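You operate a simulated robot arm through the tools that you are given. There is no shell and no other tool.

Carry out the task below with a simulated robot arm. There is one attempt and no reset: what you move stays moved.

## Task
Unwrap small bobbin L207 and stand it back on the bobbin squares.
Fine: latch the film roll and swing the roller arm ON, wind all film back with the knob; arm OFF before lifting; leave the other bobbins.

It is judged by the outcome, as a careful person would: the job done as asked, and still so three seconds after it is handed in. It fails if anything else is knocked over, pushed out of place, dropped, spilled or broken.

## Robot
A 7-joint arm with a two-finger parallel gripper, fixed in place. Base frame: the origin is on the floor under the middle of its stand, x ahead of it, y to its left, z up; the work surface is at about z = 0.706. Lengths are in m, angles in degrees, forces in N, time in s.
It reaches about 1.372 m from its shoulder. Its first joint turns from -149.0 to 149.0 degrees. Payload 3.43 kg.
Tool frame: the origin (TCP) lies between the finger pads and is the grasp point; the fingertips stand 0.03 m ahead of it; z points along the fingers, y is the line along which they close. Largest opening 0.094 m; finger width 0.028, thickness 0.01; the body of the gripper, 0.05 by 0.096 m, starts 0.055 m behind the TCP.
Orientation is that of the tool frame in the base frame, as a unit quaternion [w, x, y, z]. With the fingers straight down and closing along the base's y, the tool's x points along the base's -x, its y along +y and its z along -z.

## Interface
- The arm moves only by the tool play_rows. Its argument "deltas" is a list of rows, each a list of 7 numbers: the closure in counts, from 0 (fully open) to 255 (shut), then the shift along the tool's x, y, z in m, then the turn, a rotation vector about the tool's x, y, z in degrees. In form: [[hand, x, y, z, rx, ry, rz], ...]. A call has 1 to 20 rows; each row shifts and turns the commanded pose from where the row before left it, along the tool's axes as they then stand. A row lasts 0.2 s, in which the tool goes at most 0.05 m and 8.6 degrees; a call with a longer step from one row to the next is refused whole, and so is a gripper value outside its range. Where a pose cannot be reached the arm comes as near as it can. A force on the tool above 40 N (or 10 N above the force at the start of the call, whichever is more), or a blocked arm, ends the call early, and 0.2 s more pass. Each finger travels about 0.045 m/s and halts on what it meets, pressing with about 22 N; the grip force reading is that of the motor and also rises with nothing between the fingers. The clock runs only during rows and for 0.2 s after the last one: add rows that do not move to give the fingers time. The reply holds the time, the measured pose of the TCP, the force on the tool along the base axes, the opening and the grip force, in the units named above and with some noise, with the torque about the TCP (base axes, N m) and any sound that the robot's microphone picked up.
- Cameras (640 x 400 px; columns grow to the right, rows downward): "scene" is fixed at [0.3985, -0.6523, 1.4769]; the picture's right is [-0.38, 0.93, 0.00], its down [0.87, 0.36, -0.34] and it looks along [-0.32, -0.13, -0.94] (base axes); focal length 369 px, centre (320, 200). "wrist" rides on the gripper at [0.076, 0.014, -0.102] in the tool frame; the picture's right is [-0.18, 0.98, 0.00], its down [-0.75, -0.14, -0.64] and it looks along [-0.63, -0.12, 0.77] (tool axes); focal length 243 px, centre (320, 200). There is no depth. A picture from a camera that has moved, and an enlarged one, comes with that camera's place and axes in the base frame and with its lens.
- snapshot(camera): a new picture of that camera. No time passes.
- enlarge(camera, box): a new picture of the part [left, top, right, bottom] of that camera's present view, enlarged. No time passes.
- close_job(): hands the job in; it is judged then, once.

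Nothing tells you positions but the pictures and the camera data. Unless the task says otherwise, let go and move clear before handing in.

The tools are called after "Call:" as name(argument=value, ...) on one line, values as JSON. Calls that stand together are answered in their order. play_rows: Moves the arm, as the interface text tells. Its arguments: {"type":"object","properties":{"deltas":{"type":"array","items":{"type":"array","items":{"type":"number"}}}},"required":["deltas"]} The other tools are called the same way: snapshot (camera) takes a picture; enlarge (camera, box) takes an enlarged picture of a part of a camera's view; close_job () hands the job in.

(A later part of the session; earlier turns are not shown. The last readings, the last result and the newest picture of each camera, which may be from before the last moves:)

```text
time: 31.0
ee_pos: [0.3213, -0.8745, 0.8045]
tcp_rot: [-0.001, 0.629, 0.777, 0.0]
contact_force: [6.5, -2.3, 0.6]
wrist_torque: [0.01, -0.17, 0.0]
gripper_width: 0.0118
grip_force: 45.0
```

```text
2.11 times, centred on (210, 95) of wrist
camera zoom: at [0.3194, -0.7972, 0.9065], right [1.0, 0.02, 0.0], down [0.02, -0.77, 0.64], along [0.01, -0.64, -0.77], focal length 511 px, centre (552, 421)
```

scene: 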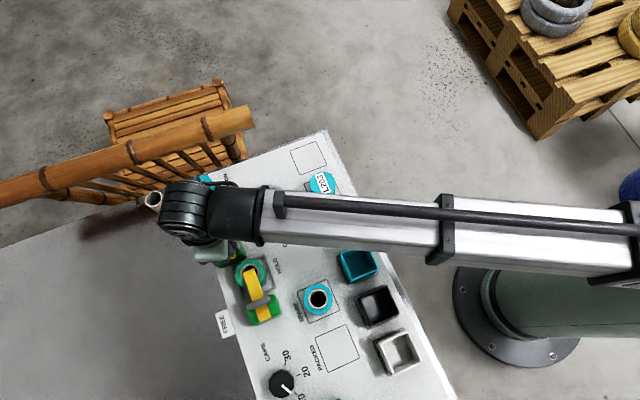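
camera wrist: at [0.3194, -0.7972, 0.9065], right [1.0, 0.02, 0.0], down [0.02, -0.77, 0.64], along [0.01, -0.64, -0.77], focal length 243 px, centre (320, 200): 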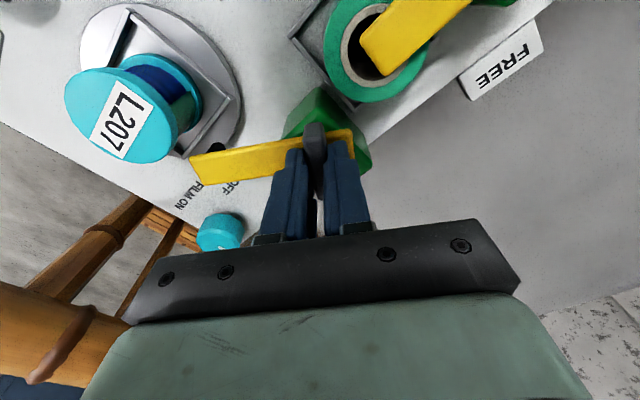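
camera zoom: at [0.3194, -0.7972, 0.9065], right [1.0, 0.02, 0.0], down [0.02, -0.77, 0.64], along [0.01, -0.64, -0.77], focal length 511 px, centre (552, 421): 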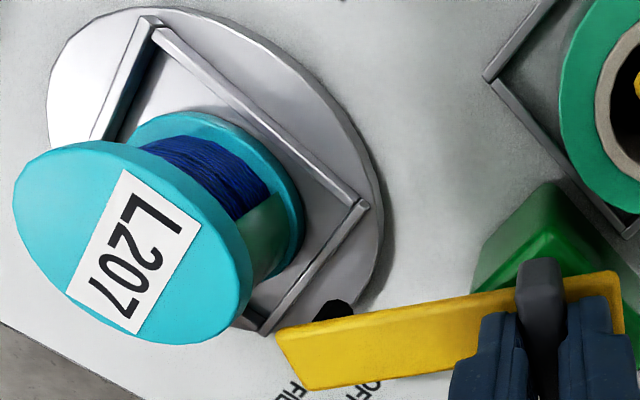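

Call:
play_rows(deltas=[[255, -0.0002, 0.0003, 0, 0, 0, 3], [255, 0, 0, 0, 0, 0, 3], [255, 0, 0, 0, 0, 0, 3], [255, 0, 0, 0, 0, 0, 0]])

Call:
enlarge(camera="wrist", box=[80, 0, 340, 190])

```text
time: 32.0
ee_pos: [0.3217, -0.8727, 0.8036]
tcp_rot: [0.0, 0.689, 0.725, 0.0]
contact_force: [-3.8, -1.1, 0.9]
wrist_torque: [-0.3, 0.03, -0.04]
gripper_width: 0.0117
grip_force: 45.4
```

```text
2.11 times, centred on (210, 95) of wrist
camera zoom: at [0.3316, -0.7979, 0.9065], right [0.99, -0.13, 0.0], down [-0.1, -0.76, 0.64], along [-0.09, -0.64, -0.77], focal length 511 px, centre (552, 421)
```

zoom: 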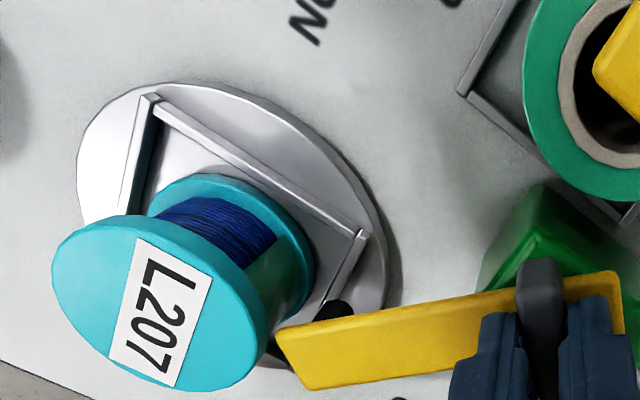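

Call:
play_rows(deltas=[[255, 0, 0, 0, 0, 0, 3], [255, 0, 0, 0, 0, 0, 3], [255, 0, 0, 0, 0, 0, 3], [255, 0, 0, 0, 0, 0, 0]])

Call:
enlarge(camera="wrist", box=[80, 0, 340, 190])

Call:
enlarge(camera="scene", box=[180, 150, 340, 270])

```text
time: 33.0
ee_pos: [0.3224, -0.8739, 0.8042]
tcp_rot: [0.0, 0.743, 0.669, -0.001]
contact_force: [-11.7, -0.5, -2.9]
wrist_torque: [-0.48, 0.22, -0.03]
gripper_width: 0.0117
grip_force: 45.1
```

```text
2.11 times, centred on (210, 95) of wrist
camera zoom: at [0.3434, -0.8005, 0.9066], right [0.96, -0.29, 0.0], down [-0.22, -0.73, 0.64], along [-0.19, -0.61, -0.77], focal length 511 px, centre (552, 421)
```

zoom: 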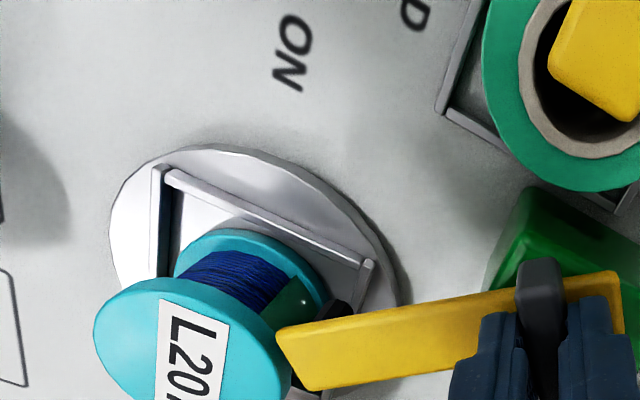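

```text
3.33 times, centred on (260, 210) of scene
camera zoom: at [0.3985, -0.6523, 1.4769], right [-0.38, 0.93, 0.0], down [0.87, 0.36, -0.34], along [-0.32, -0.13, -0.94], focal length 1230 px, centre (520, 167)
```

zoom: 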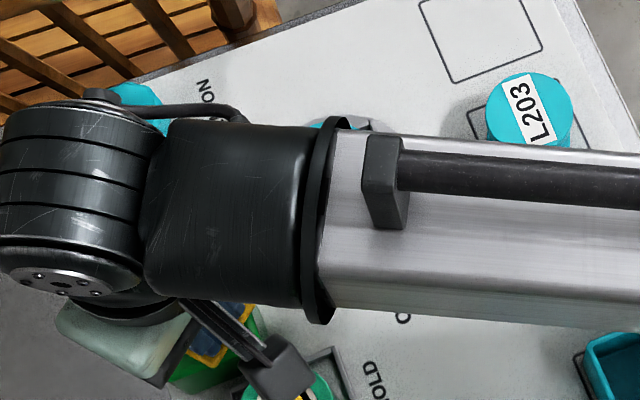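

The arm points right at L207 and passes clear of it. I'll keep swinging toward the ON stop.

Call:
play_rows(deltas=[[255, 0, -0.0008, 0, 0, 0, 3], [255, 0, 0, 0, 0, 0, 3], [255, 0, 0, 0, 0, 0, 3], [255, 0, 0, 0, 0, 0, 3], [255, 0, 0, 0, 0, 0, 0]])

Call:
enlarge(camera="wrist", box=[80, 0, 340, 190])

```text
time: 34.2
ee_pos: [0.3217, -0.8722, 0.8038]
tcp_rot: [0.0, 0.809, 0.588, 0.0]
contact_force: [-7.9, -4.0, -2.3]
wrist_torque: [-0.07, 0.18, 1.57]
gripper_width: 0.0158
grip_force: 44.8
```

```text
2.11 times, centred on (210, 95) of wrist
camera zoom: at [0.358, -0.8069, 0.9066], right [0.88, -0.48, 0.0], down [-0.37, -0.67, 0.64], along [-0.31, -0.56, -0.77], focal length 511 px, centre (552, 421)
```

zoom: 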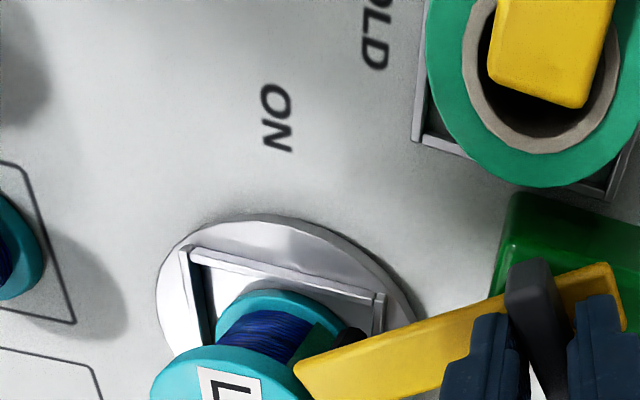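

The torque jumped to 1.57 N·m: the arm is at its stop at about 170°, with the roller facing L207's film. I'll ease back to square, release and lift clear.

Call:
play_rows(deltas=[[255, 0, 0, 0, 0, 0, -4], [255, 0, 0, 0, 0, 0, -3], [200, 0, 0, 0, 0, 0, 0], [150, 0, 0, 0, 0, 0, 0], [150, 0, 0, 0, 0, 0, 0], [150, 0, 0, -0.02, 0, 0, 0], [150, 0, 0, -0.03, 0, 0, 0], [150, 0, 0, -0.03, 0, 0, 0], [150, 0, 0, -0.03, 0, 0, 0], [150, 0, 0, 0, 0, 0, 0]])

Call:
snapshot(camera="wrist")

Call:
enlarge(camera="wrist", box=[160, 60, 400, 210])

```text
time: 36.4
ee_pos: [0.3216, -0.8745, 0.9149]
tcp_rot: [0.0, 0.771, 0.636, 0.0]
contact_force: [0.3, -0.1, 0.4]
wrist_torque: [-0.01, -0.01, 0.04]
gripper_width: 0.0387
grip_force: 0.0
```

```text
taken
camera wrist: at [0.349, -0.8032, 1.0168], right [0.93, -0.37, 0.0], down [-0.28, -0.71, 0.64], along [-0.24, -0.6, -0.77], focal length 243 px, centre (320, 200)
```

wrist: 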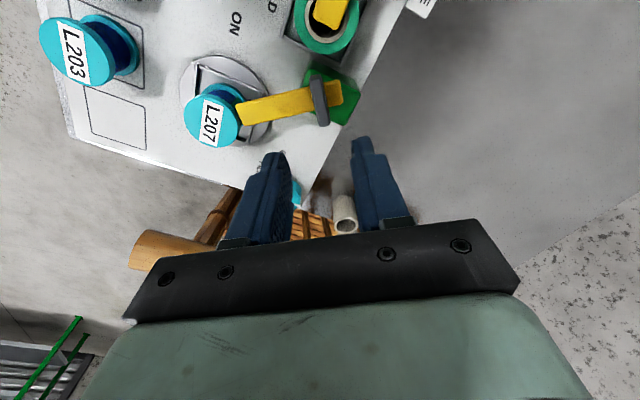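

```text
2.67 times, centred on (280, 135) of wrist
camera zoom: at [0.349, -0.8032, 1.0168], right [0.93, -0.37, 0.0], down [-0.28, -0.71, 0.64], along [-0.24, -0.6, -0.77], focal length 647 px, centre (427, 373)
```

zoom: 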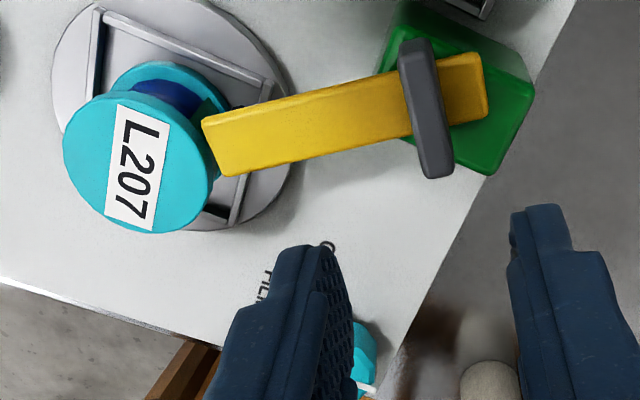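

The roller arm stays ON. Next is the teal knob, but the bamboo chair rail seems close to it and at about gripper height, so I'll examine that carefully first.

Call:
enlarge(camera="scene", box=[80, 70, 280, 230])

Call:
enlarge(camera="wrist", box=[110, 150, 370, 310])

```text
2.50 times, centred on (180, 150) of scene
camera zoom: at [0.3985, -0.6523, 1.4769], right [-0.38, 0.93, 0.0], down [0.87, 0.36, -0.34], along [-0.32, -0.13, -0.94], focal length 923 px, centre (670, 325)
```

zoom: 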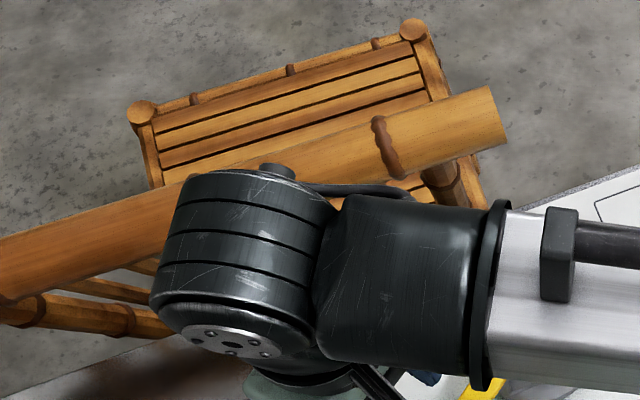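

```text
2.46 times, centred on (240, 230) of wrist
camera zoom: at [0.349, -0.8032, 1.0168], right [0.93, -0.37, 0.0], down [-0.28, -0.71, 0.64], along [-0.24, -0.6, -0.77], focal length 597 px, centre (517, 126)
```

zoom: 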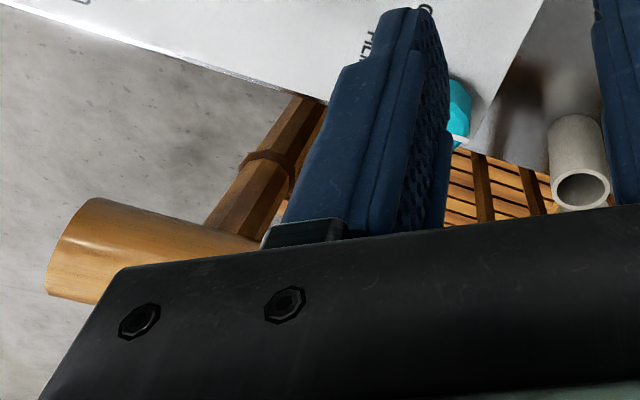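

The rail's near end is around (0.098, -0.922, z≈0.865). It runs about 4 cm to the far side of the knob, roughly 0.11 m above it. I'll raise the hand and look straight down at the knob and rail.

Call:
play_rows(deltas=[[150, 0, 0, -0.045, 0, 0, 0], [150, 0, 0, -0.045, 0, 0, 0], [150, -0.0364, -0.0203, 0, 0, 0, 0], [150, -0.0364, -0.0203, 0, 0, 0, 0], [150, -0.0364, -0.0203, 0, 0, 0, 0], [150, -0.0364, -0.0203, 0, 0, 0, 0], [0, 0, 0, 0, 0, 0, 0], [0, 0, 0, 0, 0, 0, 0], [0, 0, 0, 0, 0, 0, 0]])

Call:
snapshot(camera="wrist")

Call:
snapshot(camera="scene")

```text
time: 38.4
ee_pos: [0.2159, -0.9993, 1.0048]
tcp_rot: [0.0, 0.771, 0.636, 0.0]
contact_force: [-0.7, 0.5, 0.4]
wrist_torque: [-0.03, 0.0, 0.01]
gripper_width: 0.0939
grip_force: 0.1
```

```text
taken
camera wrist: at [0.2434, -0.9286, 1.107], right [0.93, -0.37, 0.0], down [-0.28, -0.71, 0.64], along [-0.24, -0.6, -0.77], focal length 243 px, centre (320, 200)
```

wrist: 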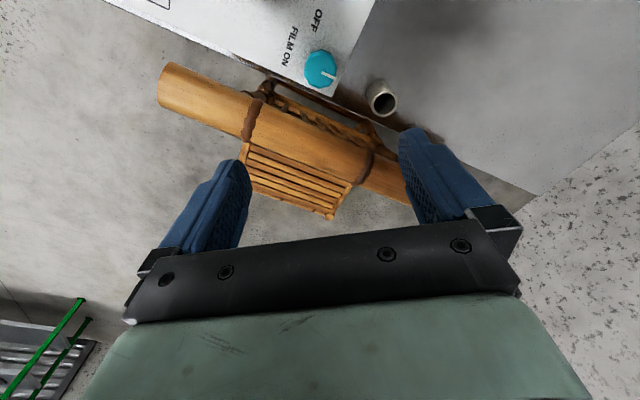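

```text
taken
```

scene: 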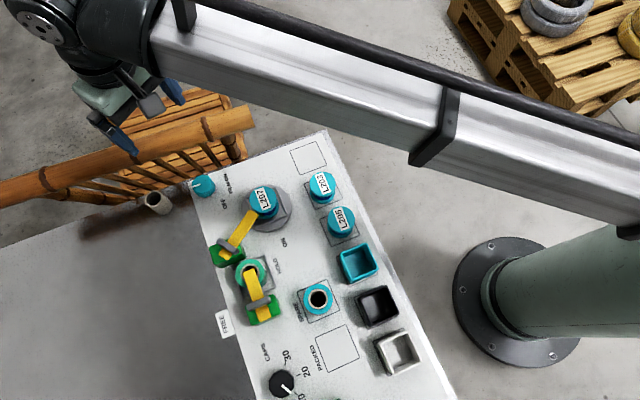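

Call:
enlarge(camera="wrist", box=[260, 20, 420, 140])

Call:
enlarge(camera="scene", box=[170, 150, 300, 250])

```text
3.33 times, centred on (340, 80) of wrist
camera zoom: at [0.2434, -0.9286, 1.107], right [0.93, -0.37, 0.0], down [-0.28, -0.71, 0.64], along [-0.24, -0.6, -0.77], focal length 809 px, centre (253, 600)
```

zoom: 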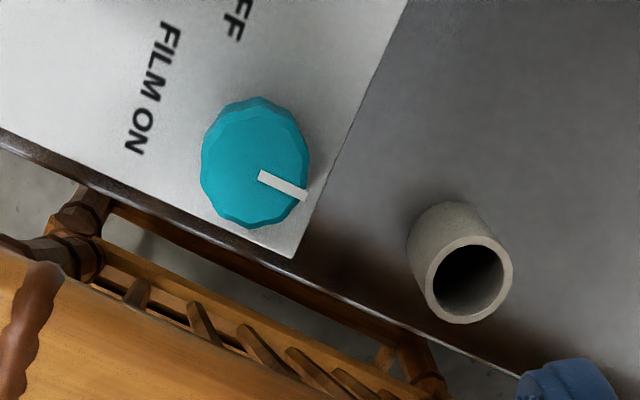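

```text
4.00 times, centred on (235, 200) of scene
camera zoom: at [0.3985, -0.6523, 1.4769], right [-0.38, 0.93, 0.0], down [0.87, 0.36, -0.34], along [-0.32, -0.13, -0.94], focal length 1477 px, centre (660, 200)
```

zoom: 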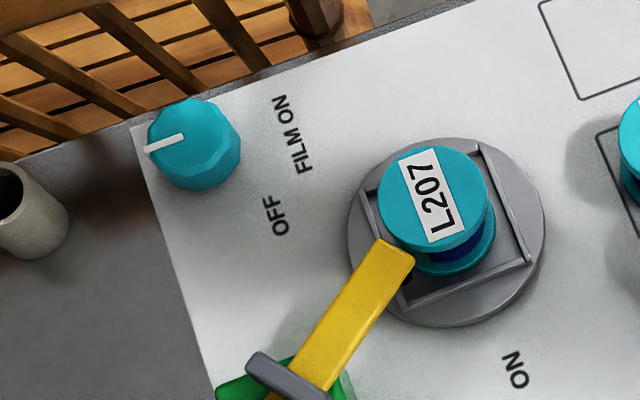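

The knob is at about (0.217, -1.002), top z≈0.742, about 45 mm across. The rail runs about 5 cm beyond it at z≈0.856. I'll approach with the hand tilted about 25° away from the rail, and first test the tilted turning range in free air.

Call:
play_rows(deltas=[[0, 0, 0, 0, 0, 0, 7], [0, 0, 0, 0, 0, 0, 7], [0, 0, 0, 0, 0, 0, 7], [0, 0, 0, 0, 0, 0, 7], [0, 0, 0, 0, 0, 0, 7], [0, 0.03, 0, 0, 0, 0, 0], [0, 0.029, 0, 0, 0, 0, 0], [0, 0, 0, 0, 0, -6.25, 0], [0, 0, 0, 0, 0, -6.25, 0], [0, 0, 0, 0, 0, -6.25, 0], [0, 0, 0, 0, 0, -6.25, 0], [0, 0, 0, 0, 3.38, 0, 7.25], [0, 0, 0, 0, 3.38, 0, 7.25], [0, 0, 0, 0, 3.38, 0, 7.25], [0, 0, 0, 0, 3.38, 0, 7.25], [0, 0, 0, 0, 3.38, 0, 7.25], [0, 0, 0, 0, 0, 0, 0]])

Call:
snapshot(camera="scene")

Call:
snapshot(camera="wrist")

```text
time: 42.0
ee_pos: [0.2563, -0.9609, 1.004]
tcp_rot: [0.008, 0.976, 0.033, -0.217]
contact_force: [0.0, 0.0, -0.5]
wrist_torque: [0.03, 0.0, 0.01]
gripper_width: 0.0941
grip_force: 0.1
```

```text
taken
```

scene: 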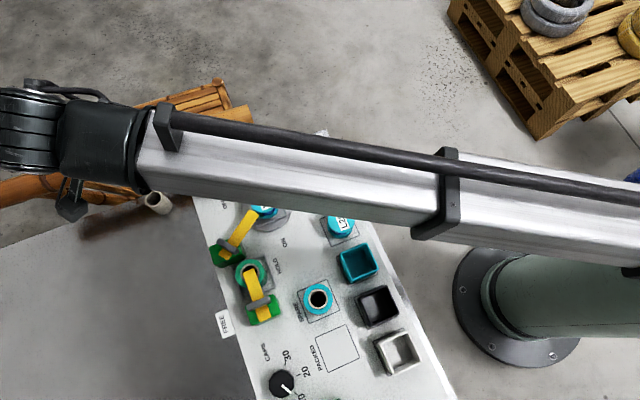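

```text
taken
camera wrist: at [0.3688, -0.9681, 1.0645], right [-0.1, -0.99, 0.08], down [-0.42, 0.11, 0.9], along [-0.9, 0.06, -0.43], focal length 243 px, centre (320, 200)
```

wrist: 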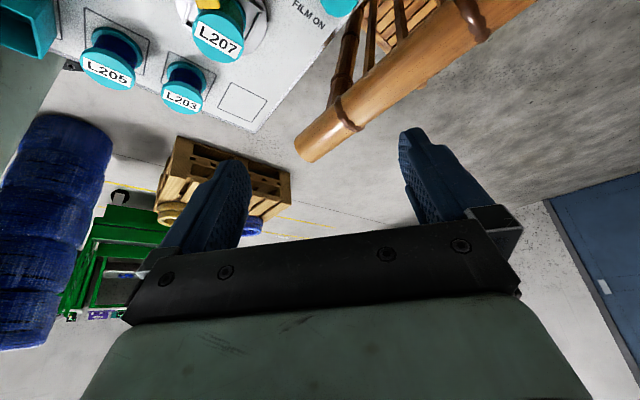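

The arm tracks the tilted pose through that range. I'll turn back to the middle orientation, descend on the side away from the rail with the fingers about 65 mm apart, and check before sliding onto the knob.

Call:
play_rows(deltas=[[79, 0, 0, 0, -3.38, 0, -7.25], [79, 0, 0, 0, -3.38, 0, -7.25], [79, 0, 0, 0, -3.38, 0, -7.25], [79, 0, 0, 0, -3.38, 0, -7.25], [79, 0, 0, 0, -3.38, 0, -7.25], [79, 0.0169, 0, 0.03625, 0, 0, 0], [79, 0.0169, 0, 0.03625, 0, 0, 0], [79, 0.0169, 0, 0.03625, 0, 0, 0], [79, 0.0169, 0, 0.03625, 0, 0, 0], [79, 0, 0, 0, 0, 0, 0]])

Call:
snapshot(camera="wrist")

Call:
snapshot(camera="scene")

```text
time: 44.2
ee_pos: [0.2577, -0.96, 0.844]
tcp_rot: [0.081, 0.905, 0.366, -0.201]
contact_force: [0.1, -0.4, 0.6]
wrist_torque: [0.0, -0.03, 0.01]
gripper_width: 0.0651
grip_force: 0.1
```

```text
taken
camera wrist: at [0.3474, -0.8929, 0.9045], right [0.56, -0.82, 0.08], down [-0.39, -0.18, 0.9], along [-0.73, -0.54, -0.43], focal length 243 px, centre (320, 200)
```

wrist: 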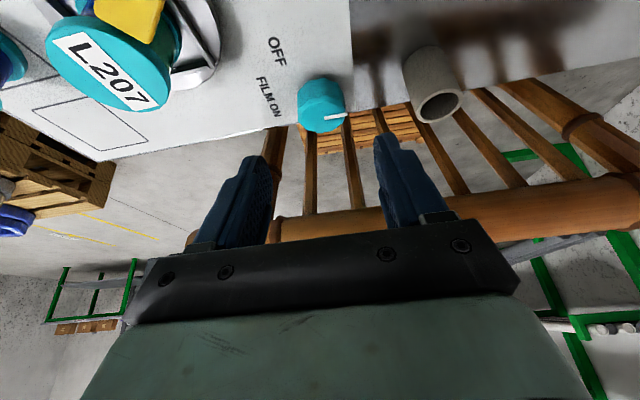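

```text
taken
```

scene: 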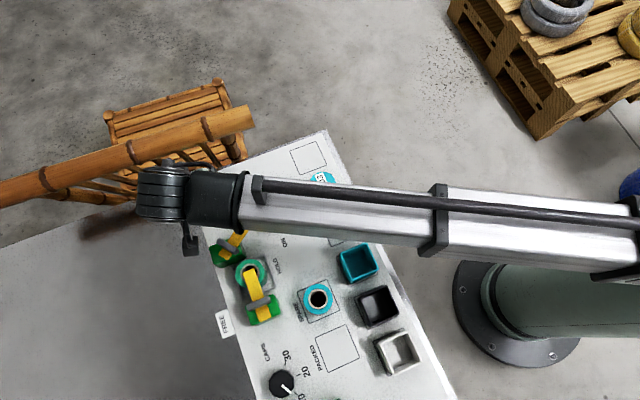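

Call:
enlarge(camera="wrist", box=[240, 50, 400, 150])

Call:
enlarge(camera="wrist", box=[0, 0, 240, 150])

```text
4.00 times, centred on (320, 100) of wrist
camera zoom: at [0.3474, -0.8929, 0.9045], right [0.56, -0.82, 0.08], down [-0.39, -0.18, 0.9], along [-0.73, -0.54, -0.43], focal length 970 px, centre (320, 600)
```

zoom: 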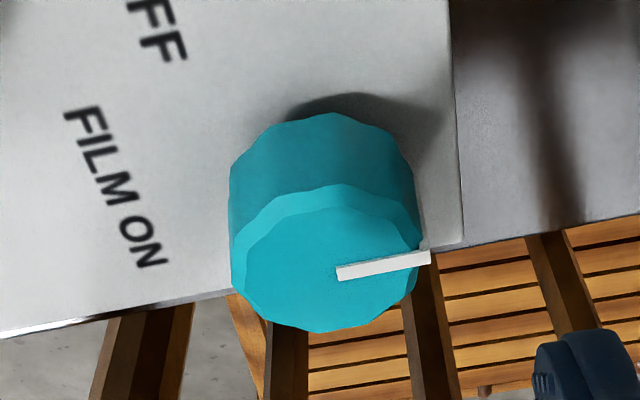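

```text
2.67 times, centred on (120, 75) of wrist
camera zoom: at [0.3474, -0.8929, 0.9045], right [0.56, -0.82, 0.08], down [-0.39, -0.18, 0.9], along [-0.73, -0.54, -0.43], focal length 647 px, centre (853, 533)
```

zoom: 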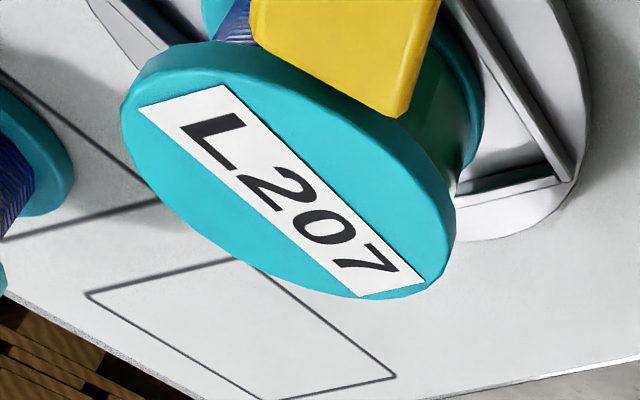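

Everything matches my estimates. I'll descend beside the knob and slide the open fingers around it at low height.

Call:
play_rows(deltas=[[79, 0.0139, 0, 0.0298, 0, 0, 0], [79, 0.0139, 0, 0.0298, 0, 0, 0], [79, 0.0139, 0, 0.0298, 0, 0, 0], [79, 0, 0.0012, 0, 0, 0, 0], [79, -0.0113, 0, 0.0053, 0, 0, 0], [79, -0.0113, 0, 0.0053, 0, 0, 0], [79, -0.0113, 0, 0.0053, 0, 0, 0], [79, -0.0114, 0, 0.0052, 0, 0, 0], [79, 0, 0, 0, 0, 0, 0]])

Call:
snapshot(camera="wrist")

Call:
enlarge(camera="wrist", box=[230, 60, 410, 200])

```text
time: 46.2
ee_pos: [0.2215, -0.9957, 0.7454]
tcp_rot: [0.081, 0.905, 0.366, -0.2]
contact_force: [-0.3, -0.4, -0.4]
wrist_torque: [0.01, -0.03, -0.03]
gripper_width: 0.0651
grip_force: 0.1
```

```text
taken
camera wrist: at [0.3113, -0.9287, 0.8056], right [0.56, -0.82, 0.08], down [-0.39, -0.18, 0.9], along [-0.73, -0.54, -0.43], focal length 243 px, centre (320, 200)
```

wrist: 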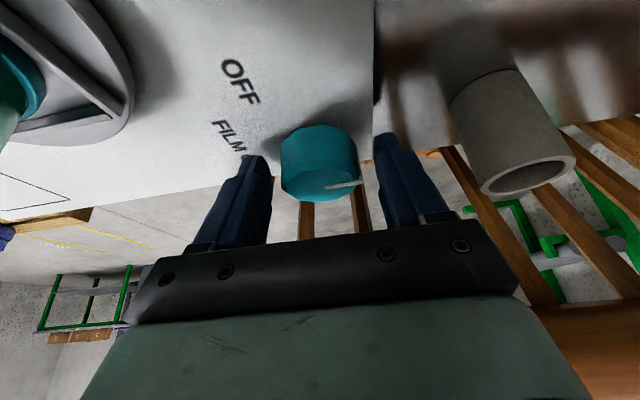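

```text
2.86 times, centred on (320, 130) of wrist
camera zoom: at [0.3113, -0.9287, 0.8056], right [0.56, -0.82, 0.08], down [-0.39, -0.18, 0.9], along [-0.73, -0.54, -0.43], focal length 693 px, centre (320, 400)
```

zoom: 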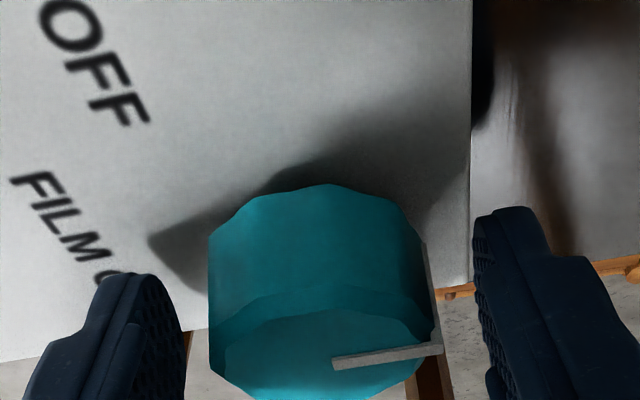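

The knob is centred between the fingers. Closing now.

Call:
play_rows(deltas=[[150, 0, 0, 0, 0, 0, 0], [255, 0, 0, 0, 0, 0, 0], [255, 0, 0, 0, 0, 0, 0], [255, 0, 0, 0, 0, 0, 0]])

Call:
snapshot(camera="wrist")

Call:
enlarge(camera="wrist", box=[230, 60, 410, 200])

Call:
snapshot(camera="scene")

```text
time: 47.2
ee_pos: [0.2211, -0.9935, 0.7439]
tcp_rot: [0.081, 0.905, 0.366, -0.2]
contact_force: [-3.0, 2.6, -0.7]
wrist_torque: [0.1, 0.03, -0.02]
gripper_width: 0.0437
grip_force: 44.7
```

```text
taken
camera wrist: at [0.3113, -0.9284, 0.8055], right [0.56, -0.82, 0.08], down [-0.39, -0.18, 0.9], along [-0.73, -0.54, -0.43], focal length 243 px, centre (320, 200)
```

wrist: 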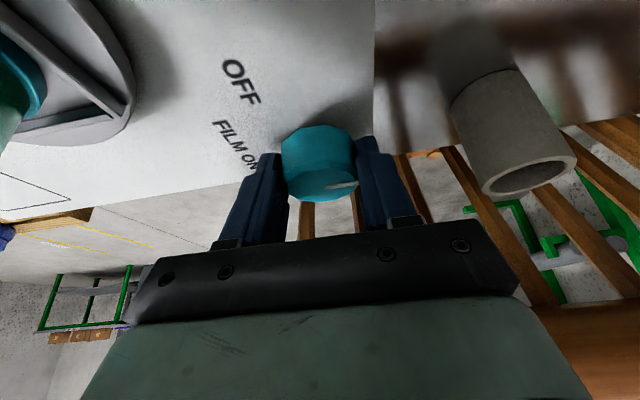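

```text
2.86 times, centred on (320, 130) of wrist
camera zoom: at [0.3113, -0.9284, 0.8055], right [0.56, -0.82, 0.08], down [-0.39, -0.18, 0.9], along [-0.73, -0.54, -0.43], focal length 693 px, centre (320, 400)
```

zoom: 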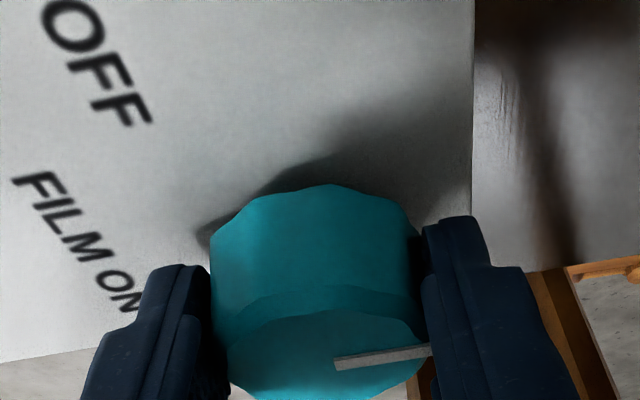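

```text
taken
```

scene: 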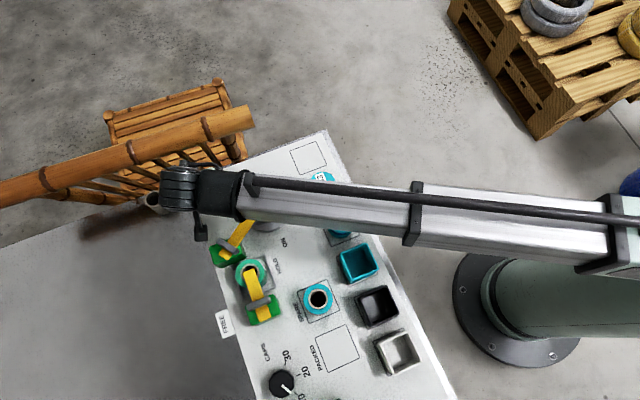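

Gripped with low side load. I'll record how L207's film looks now as a reference, then try a small turn and see what responds.

Call:
enlarge(camera="wrist", box=[0, 0, 160, 160])

Call:
play_rows(deltas=[[255, 0, -0.0006, 0, -1.69, 0, -3.63], [255, 0, -0.0006, 0, -1.69, 0, -3.63], [255, 0, -0.0006, 0, -1.69, 0, -3.63], [255, 0, -0.0006, 0, -1.69, 0, -3.63], [255, 0, 0, 0, 0, 0, 0]])

Call:
snapshot(camera="wrist")

Call:
enlarge(camera="wrist", box=[0, 0, 160, 160])

```text
2.50 times, centred on (80, 80) of wrist
camera zoom: at [0.3113, -0.9284, 0.8055], right [0.56, -0.82, 0.08], down [-0.39, -0.18, 0.9], along [-0.73, -0.54, -0.43], focal length 606 px, centre (920, 500)
```

zoom: 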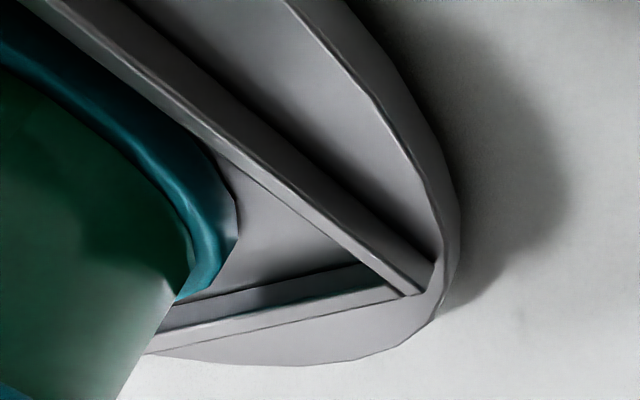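

```text
time: 48.4
ee_pos: [0.2194, -0.9936, 0.7452]
tcp_rot: [0.107, 0.846, 0.488, -0.187]
contact_force: [-10.3, 2.3, -15.7]
wrist_torque: [-0.4, 0.19, -0.05]
gripper_width: 0.044
grip_force: 45.4
```

```text
taken
camera wrist: at [0.2873, -0.9048, 0.8057], right [0.77, -0.64, 0.08], down [-0.33, -0.29, 0.9], along [-0.55, -0.72, -0.43], focal length 243 px, centre (320, 200)
```

wrist: 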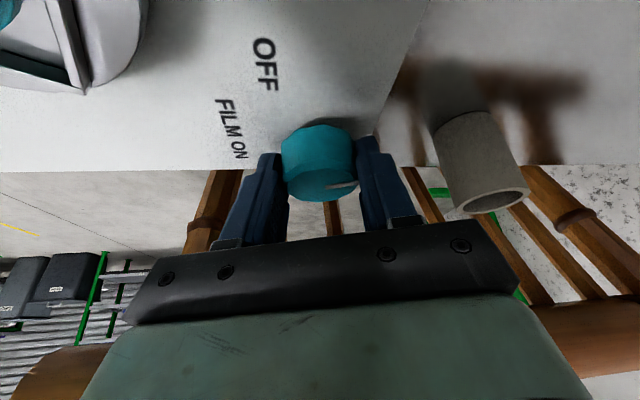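

```text
2.50 times, centred on (80, 80) of wrist
camera zoom: at [0.2873, -0.9048, 0.8057], right [0.77, -0.64, 0.08], down [-0.33, -0.29, 0.9], along [-0.55, -0.72, -0.43], focal length 606 px, centre (920, 500)
```

zoom: 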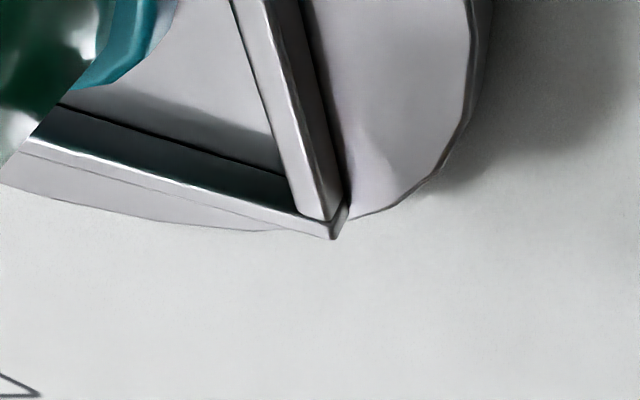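

The knob turned freely 16° counter-clockwise and the turntable frame visibly turned with it. I'll finish this stroke, then back off to see whether the green film grew or shrank.

Call:
play_rows(deltas=[[255, 0.0002, -0.0008, 0.001, 0, 0, 0], [255, 0, -0.0007, 0, -2.11, 0, -4.53], [255, 0, -0.0007, 0, -2.11, 0, -4.53], [255, 0, -0.0007, 0, -2.11, 0, -4.53], [255, 0, -0.0007, 0, -2.11, 0, -4.53], [255, 0, 0, 0, 0, 0, 0], [150, 0, 0, 0, 0, 0, 0], [79, 0, 0, 0, 0, 0, 0], [79, 0, 0, 0, 0, 0, 0]])

Call:
snapshot(camera="wrist")

Call:
snapshot(camera="scene")

```text
time: 50.4
ee_pos: [0.2159, -0.993, 0.7446]
tcp_rot: [0.139, 0.748, 0.627, -0.166]
contact_force: [-0.4, 0.3, 0.4]
wrist_torque: [0.0, -0.01, 0.0]
gripper_width: 0.065
grip_force: 0.0
```

```text
taken
camera wrist: at [0.2493, -0.8854, 0.8055], right [0.94, -0.33, 0.08], down [-0.21, -0.38, 0.9], along [-0.27, -0.86, -0.43], focal length 243 px, centre (320, 200)
```

wrist: 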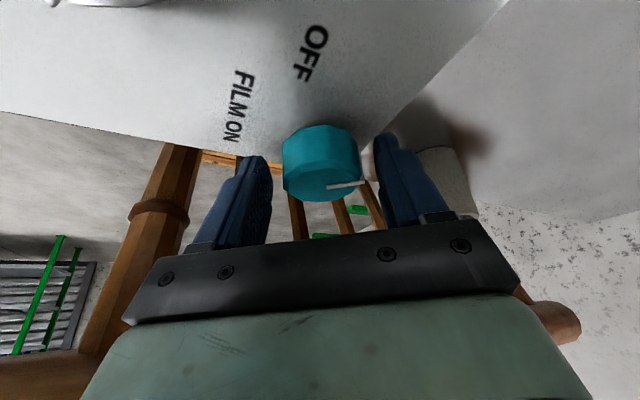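

```text
taken
```

scene: 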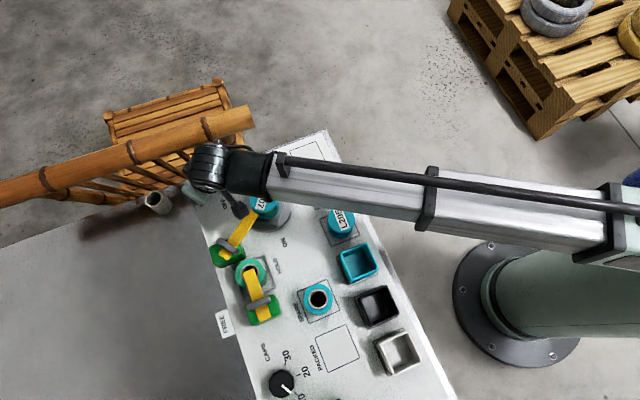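

Call:
enlarge(camera="scene", box=[190, 170, 310, 260])

```text
4.44 times, centred on (250, 215) of scene
camera zoom: at [0.3985, -0.6523, 1.4769], right [-0.38, 0.93, 0.0], down [0.87, 0.36, -0.34], along [-0.32, -0.13, -0.94], focal length 1641 px, centre (631, 133)
```

zoom: 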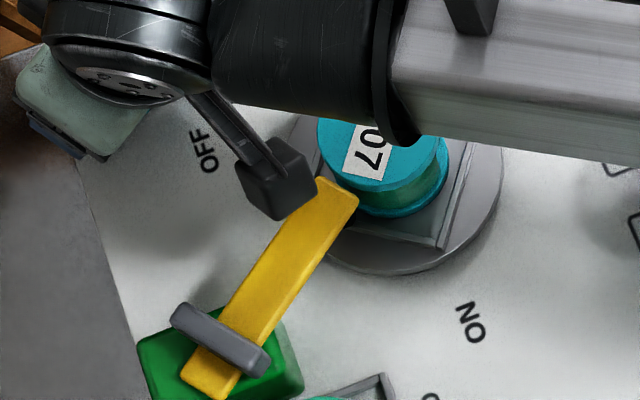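

The turntable turns 4× the knob, in the same direction; the label has turned about +145° for 36° of knob. I'll turn the open hand back, slide out and look at L207's film properly.

Call:
play_rows(deltas=[[79, 0, 0.0011, 0, 3.38, 0, 7.25], [79, 0, 0.0011, 0, 3.38, 0, 7.25], [79, 0, 0.0011, 0, 3.38, 0, 7.25], [79, 0, 0.0011, 0, 3.38, 0, 7.25], [79, 0, 0.0006, 0, 1.69, 0, 3.63], [79, 0.0249, 0, -0.0116, 0, 0, 0], [79, 0.0249, 0, -0.0116, 0, 0, 0], [79, -0.0169, 0, -0.03625, 0, 0, 0], [79, -0.0169, 0, -0.03625, 0, 0, 0], [79, -0.0169, 0, -0.03625, 0, 0, 0], [79, 0, 0, 0, 0, 0, 0]])

Call:
snapshot(camera="wrist")

Call:
enlarge(camera="wrist", box=[0, 0, 200, 125])

Call:
enlarge(camera="scene", box=[190, 170, 310, 260])

```text
time: 52.8
ee_pos: [0.2601, -0.9564, 0.8666]
tcp_rot: [0.081, 0.905, 0.366, -0.2]
contact_force: [0.2, 0.4, 0.0]
wrist_torque: [-0.02, 0.0, 0.0]
gripper_width: 0.0649
grip_force: 0.1
```

```text
taken
camera wrist: at [0.3491, -0.8897, 0.9269], right [0.56, -0.82, 0.08], down [-0.39, -0.18, 0.9], along [-0.73, -0.54, -0.43], focal length 243 px, centre (320, 200)
```

wrist: 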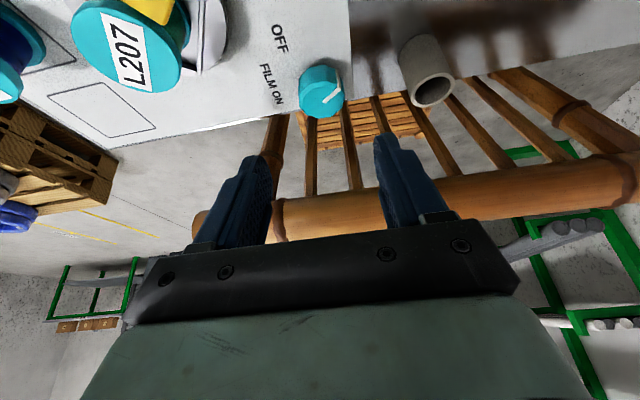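

```text
3.20 times, centred on (100, 62) of wrist
camera zoom: at [0.3491, -0.8897, 0.9269], right [0.56, -0.82, 0.08], down [-0.39, -0.18, 0.9], along [-0.73, -0.54, -0.43], focal length 776 px, centre (1024, 640)
```

zoom: 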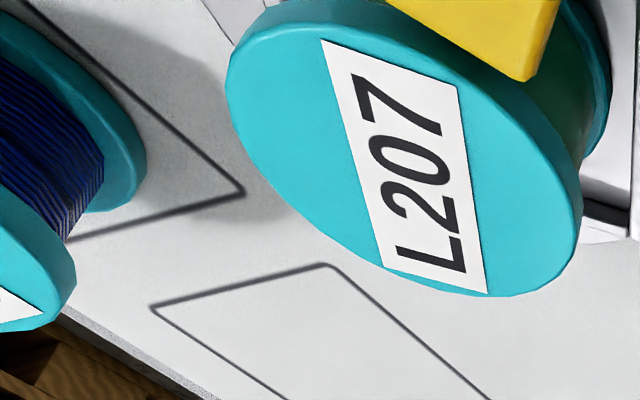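

```text
4.44 times, centred on (250, 215) of scene
camera zoom: at [0.3985, -0.6523, 1.4769], right [-0.38, 0.93, 0.0], down [0.87, 0.36, -0.34], along [-0.32, -0.13, -0.94], focal length 1641 px, centre (631, 133)
```

zoom: 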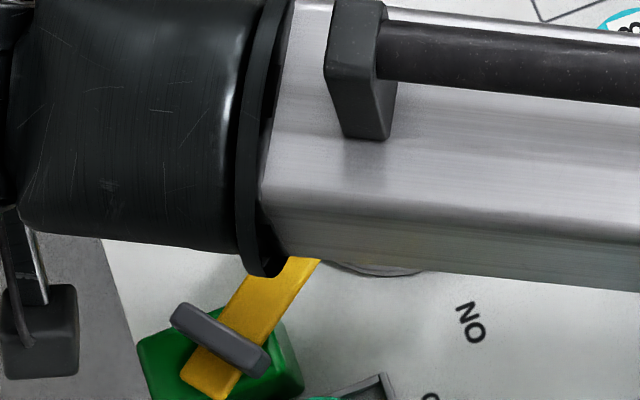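

The film's extent isn't clear yet from here. I'll hover over L207 and circle the wrist camera around it to map the green film arc.

Call:
play_rows(deltas=[[79, -0.0178, 0, -0.0381, 0, 0, 0], [79, -0.0178, 0, -0.0381, 0, 0, 0], [79, 0, 0, 0, 0, 6.25, 0], [79, 0, 0, 0, 0, 6.25, 0], [79, 0, 0, 0, 0, 6.25, 0], [79, 0, 0, 0, 0, 6.25, 0], [79, 0.0094, -0.037, 0, 0, 0, 0], [79, 0.0094, -0.037, 0, 0, 0, 0], [79, 0.0094, -0.037, 0, 0, 0, 0], [79, 0, 0, 0.045, 0, 0, 0], [79, 0, 0, 0, 0, 0, 0]])

Call:
snapshot(camera="wrist")

Call:
enlarge(camera="wrist", box=[240, 30, 400, 150])

```text
time: 55.2
ee_pos: [0.202, -0.854, 0.9054]
tcp_rot: [0.0, 0.927, 0.374, 0.0]
contact_force: [-0.5, -0.3, -0.2]
wrist_torque: [0.01, 0.0, 0.01]
gripper_width: 0.0649
grip_force: 0.1
```

```text
taken
camera wrist: at [0.2659, -0.8122, 1.0069], right [0.55, -0.83, 0.0], down [-0.64, -0.42, 0.64], along [-0.54, -0.35, -0.77], focal length 243 px, centre (320, 200)
```

wrist: 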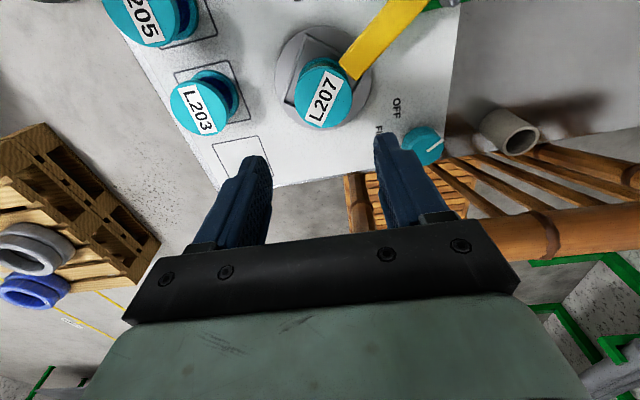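

```text
3.33 times, centred on (320, 90) of wrist
camera zoom: at [0.2659, -0.8122, 1.0069], right [0.55, -0.83, 0.0], down [-0.64, -0.42, 0.64], along [-0.54, -0.35, -0.77], focal length 809 px, centre (320, 567)
```

zoom: 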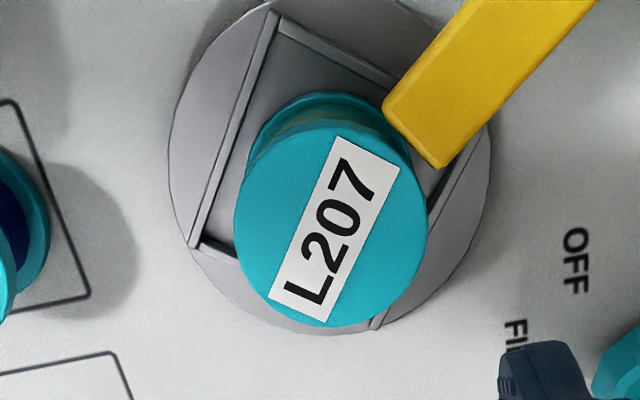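

Call:
play_rows(deltas=[[79, 0.042, 0, 0.015, 0, 0, 0], [79, 0.042, 0, 0.015, 0, 0, 0], [79, 0.042, 0, 0.015, 0, 0, 0], [79, 0, 0, 0, 0, -6.25, 0], [79, 0, 0, 0, 0, -6.25, 0], [79, 0, 0, 0, 0, -6.25, 0], [79, 0, 0, 0, 0, -6.25, 0], [79, 0, 0, 0, 0, 0, 0]])

Call:
snapshot(camera="wrist")

Call:
enlarge(camera="wrist", box=[240, 50, 400, 170])

```text
time: 57.0
ee_pos: [0.2945, -0.7703, 0.8585]
tcp_rot: [0.081, 0.905, 0.365, -0.201]
contact_force: [-0.3, -0.2, -0.1]
wrist_torque: [0.04, 0.04, 0.0]
gripper_width: 0.0649
grip_force: 0.0
```

```text
taken
camera wrist: at [0.3841, -0.703, 0.9185], right [0.56, -0.82, 0.08], down [-0.39, -0.18, 0.9], along [-0.73, -0.54, -0.43], focal length 243 px, centre (320, 200)
```

wrist: 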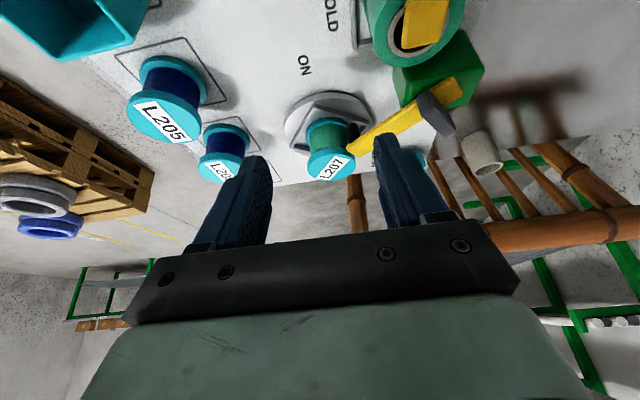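

```text
3.33 times, centred on (320, 110) of wrist
camera zoom: at [0.3841, -0.703, 0.9185], right [0.56, -0.82, 0.08], down [-0.39, -0.18, 0.9], along [-0.73, -0.54, -0.43], focal length 809 px, centre (320, 500)
```

zoom: 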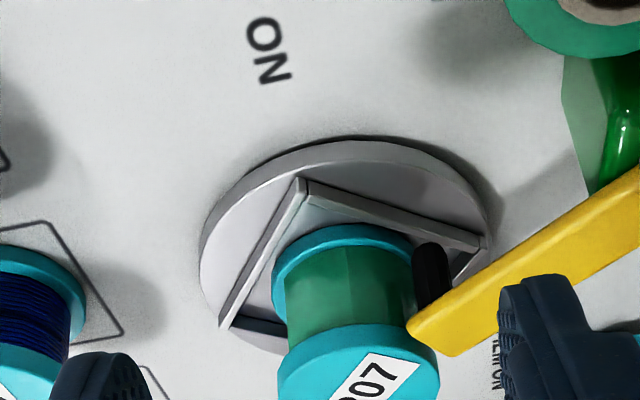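

From this side the whole visible barrel is under green film, with the black roller right beside it. I'll circle around to the other side of L207.

Call:
play_rows(deltas=[[79, -0.0011, -0.0174, 0.0005, -3.38, 0, -7.25], [79, -0.0011, -0.0174, 0.0005, -3.38, 0, -7.25], [79, -0.0011, -0.0174, 0.0005, -3.38, 0, -7.25], [79, -0.0011, -0.0174, 0.0005, -3.38, 0, -7.25], [79, -0.0011, -0.0174, 0.0005, -3.38, 0, -7.25], [79, -0.0011, -0.0174, 0.0005, -3.38, 0, -7.25], [79, -0.0011, -0.0174, 0.0005, -3.38, 0, -7.25], [79, -0.0011, -0.0174, 0.0005, -3.38, 0, -7.25], [79, -0.0011, -0.0174, 0.0005, -3.38, 0, -7.25], [79, -0.0011, -0.0174, 0.0005, -3.38, 0, -7.25], [79, -0.0011, -0.0174, 0.0005, -3.38, 0, -7.25], [79, -0.0011, -0.0174, 0.0005, -3.38, 0, -7.25], [79, -0.0011, -0.0174, 0.0005, -3.38, 0, -7.25], [79, 0, 0, 0, 0, 0, 0]])

Call:
snapshot(camera="wrist")

Call:
enlarge(camera="wrist", box=[240, 50, 400, 170])

Call:
enlarge(camera="scene", box=[190, 130, 350, 260])

```text
time: 60.0
ee_pos: [0.0969, -0.7905, 0.8594]
tcp_rot: [0.209, 0.269, 0.939, -0.059]
contact_force: [-0.2, 0.3, 0.0]
wrist_torque: [-0.01, 0.05, 0.01]
gripper_width: 0.0651
grip_force: 0.0
```

```text
taken
camera wrist: at [0.0086, -0.719, 0.9199], right [0.66, 0.75, 0.08], down [0.28, -0.34, 0.9], along [0.7, -0.57, -0.43], focal length 243 px, centre (320, 200)
```

wrist: 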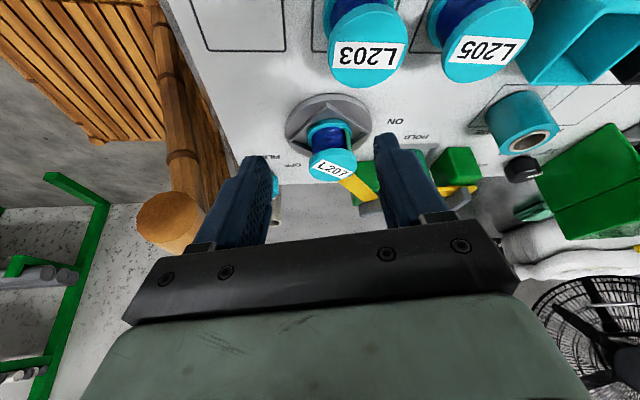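

```text
3.33 times, centred on (320, 110) of wrist
camera zoom: at [0.0086, -0.719, 0.9199], right [0.66, 0.75, 0.08], down [0.28, -0.34, 0.9], along [0.7, -0.57, -0.43], focal length 809 px, centre (320, 500)
```

zoom: 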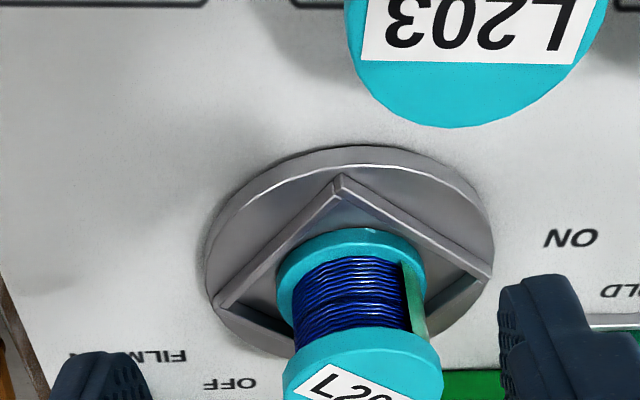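

```text
3.08 times, centred on (270, 195) of scene
camera zoom: at [0.3985, -0.6523, 1.4769], right [-0.38, 0.93, 0.0], down [0.87, 0.36, -0.34], along [-0.32, -0.13, -0.94], focal length 1136 px, centre (474, 215)
```

zoom: 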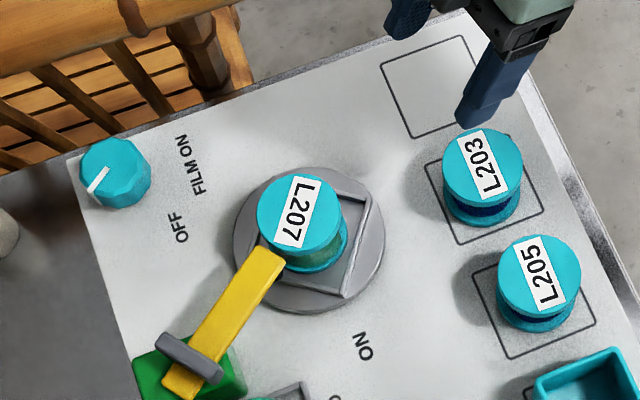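

From this side, blue thread shows with the green film's edge at azimuth ~99°. I'll raise the hand above the rail level and circle further to find the other edge of the film.

Call:
play_rows(deltas=[[79, -0.019, 0, -0.0408, 0, 0, 0], [79, -0.019, 0, -0.0408, 0, 0, 0], [79, -0.0011, -0.0174, 0.0005, -3.38, 0, -7.25], [79, -0.0011, -0.0174, 0.0005, -3.38, 0, -7.25], [79, -0.0011, -0.0174, 0.0005, -3.38, 0, -7.25], [79, -0.0011, -0.0174, 0.0005, -3.38, 0, -7.25], [79, -0.0011, -0.0174, 0.0005, -3.38, 0, -7.25], [79, -0.0011, -0.0174, 0.0005, -3.38, 0, -7.25], [79, -0.0011, -0.0174, 0.0005, -3.38, 0, -7.25], [79, -0.0011, -0.0174, 0.0005, -3.38, 0, -7.25], [79, -0.0011, -0.0174, 0.0005, -3.38, 0, -7.25], [79, -0.0011, -0.0174, 0.0005, -3.38, 0, -7.25], [79, 0, 0, 0, 0, 0, 0]])

Call:
snapshot(camera="wrist")

Call:
enlarge(camera="wrist", box=[240, 40, 400, 160])

```text
time: 62.8
ee_pos: [0.1191, -0.9485, 0.9487]
tcp_rot: [0.197, -0.398, 0.891, 0.089]
contact_force: [0.1, -0.5, 0.5]
wrist_torque: [-0.02, 0.02, -0.02]
gripper_width: 0.065
grip_force: 0.0
```

```text
taken
camera wrist: at [0.0333, -1.0239, 1.0093], right [-0.62, 0.78, 0.08], down [0.38, 0.21, 0.9], along [0.69, 0.59, -0.43], focal length 243 px, centre (320, 200)
```

wrist: 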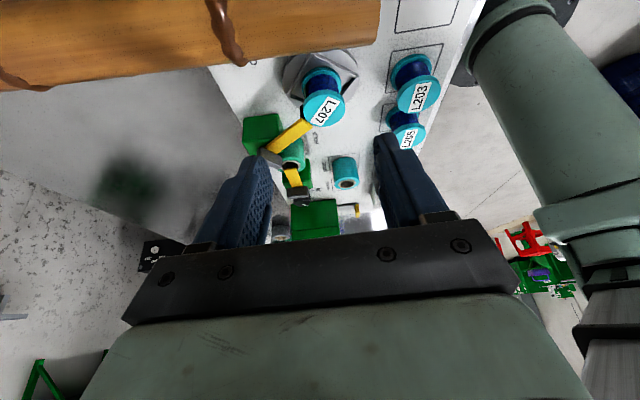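

```text
3.33 times, centred on (320, 100) of wrist
camera zoom: at [0.0333, -1.0239, 1.0093], right [-0.62, 0.78, 0.08], down [0.38, 0.21, 0.9], along [0.69, 0.59, -0.43], focal length 809 px, centre (320, 533)
```

zoom: 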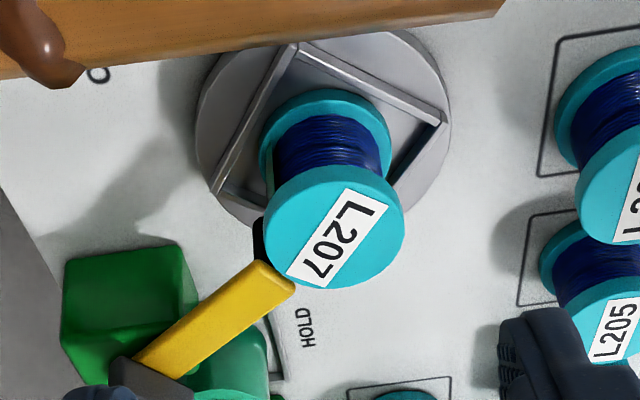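

The film has shrunk from about 230° of arc to about 157°, so counter-clockwise is the winding-back direction. I'll turn the hand back around and return to the knob for a longer stroke.

Call:
play_rows(deltas=[[79, -0.0085, 0, -0.0181, 0, 0, 0], [79, 0, 0, 0, 3.59, 0, 7.7], [79, 0, 0, 0, 3.59, 0, 7.7], [79, 0, 0, 0, 3.59, 0, 7.7], [79, 0, 0, 0, 3.59, 0, 7.7], [79, 0, 0, 0, 3.59, 0, 7.7], [79, 0, 0, 0, 3.59, 0, 7.7], [79, 0, 0, 0, 3.59, 0, 7.7], [79, 0, 0, 0, 3.59, 0, 7.7], [79, 0, 0, 0, 3.59, 0, 7.7], [79, 0, 0, 0, 3.59, 0, 7.7], [79, 0, 0, 0, 3.59, 0, 7.7], [79, 0, 0, 0, 3.59, 0, 7.7], [79, 0, 0, 0, 3.59, 0, 7.7], [79, 0, 0, 0, 3.59, 0, 7.7], [79, 0, 0, 0, 3.59, 0, 7.7], [79, 0, 0, 0, 3.59, 0, 7.7], [79, 0, 0, 0, 3.59, 0, 7.7], [79, 0, 0, 0, 3.59, 0, 7.7], [79, 0, 0, 0, 3.59, 0, 7.7]])

```text
time: 67.0
ee_pos: [0.1227, -0.9511, 0.9633]
tcp_rot: [0.118, 0.817, 0.535, -0.181]
contact_force: [0.7, 0.2, -0.4]
wrist_torque: [-0.01, -0.01, 0.0]
gripper_width: 0.065
grip_force: 0.1
out of reach, approached as far as the arm can: row 1
```

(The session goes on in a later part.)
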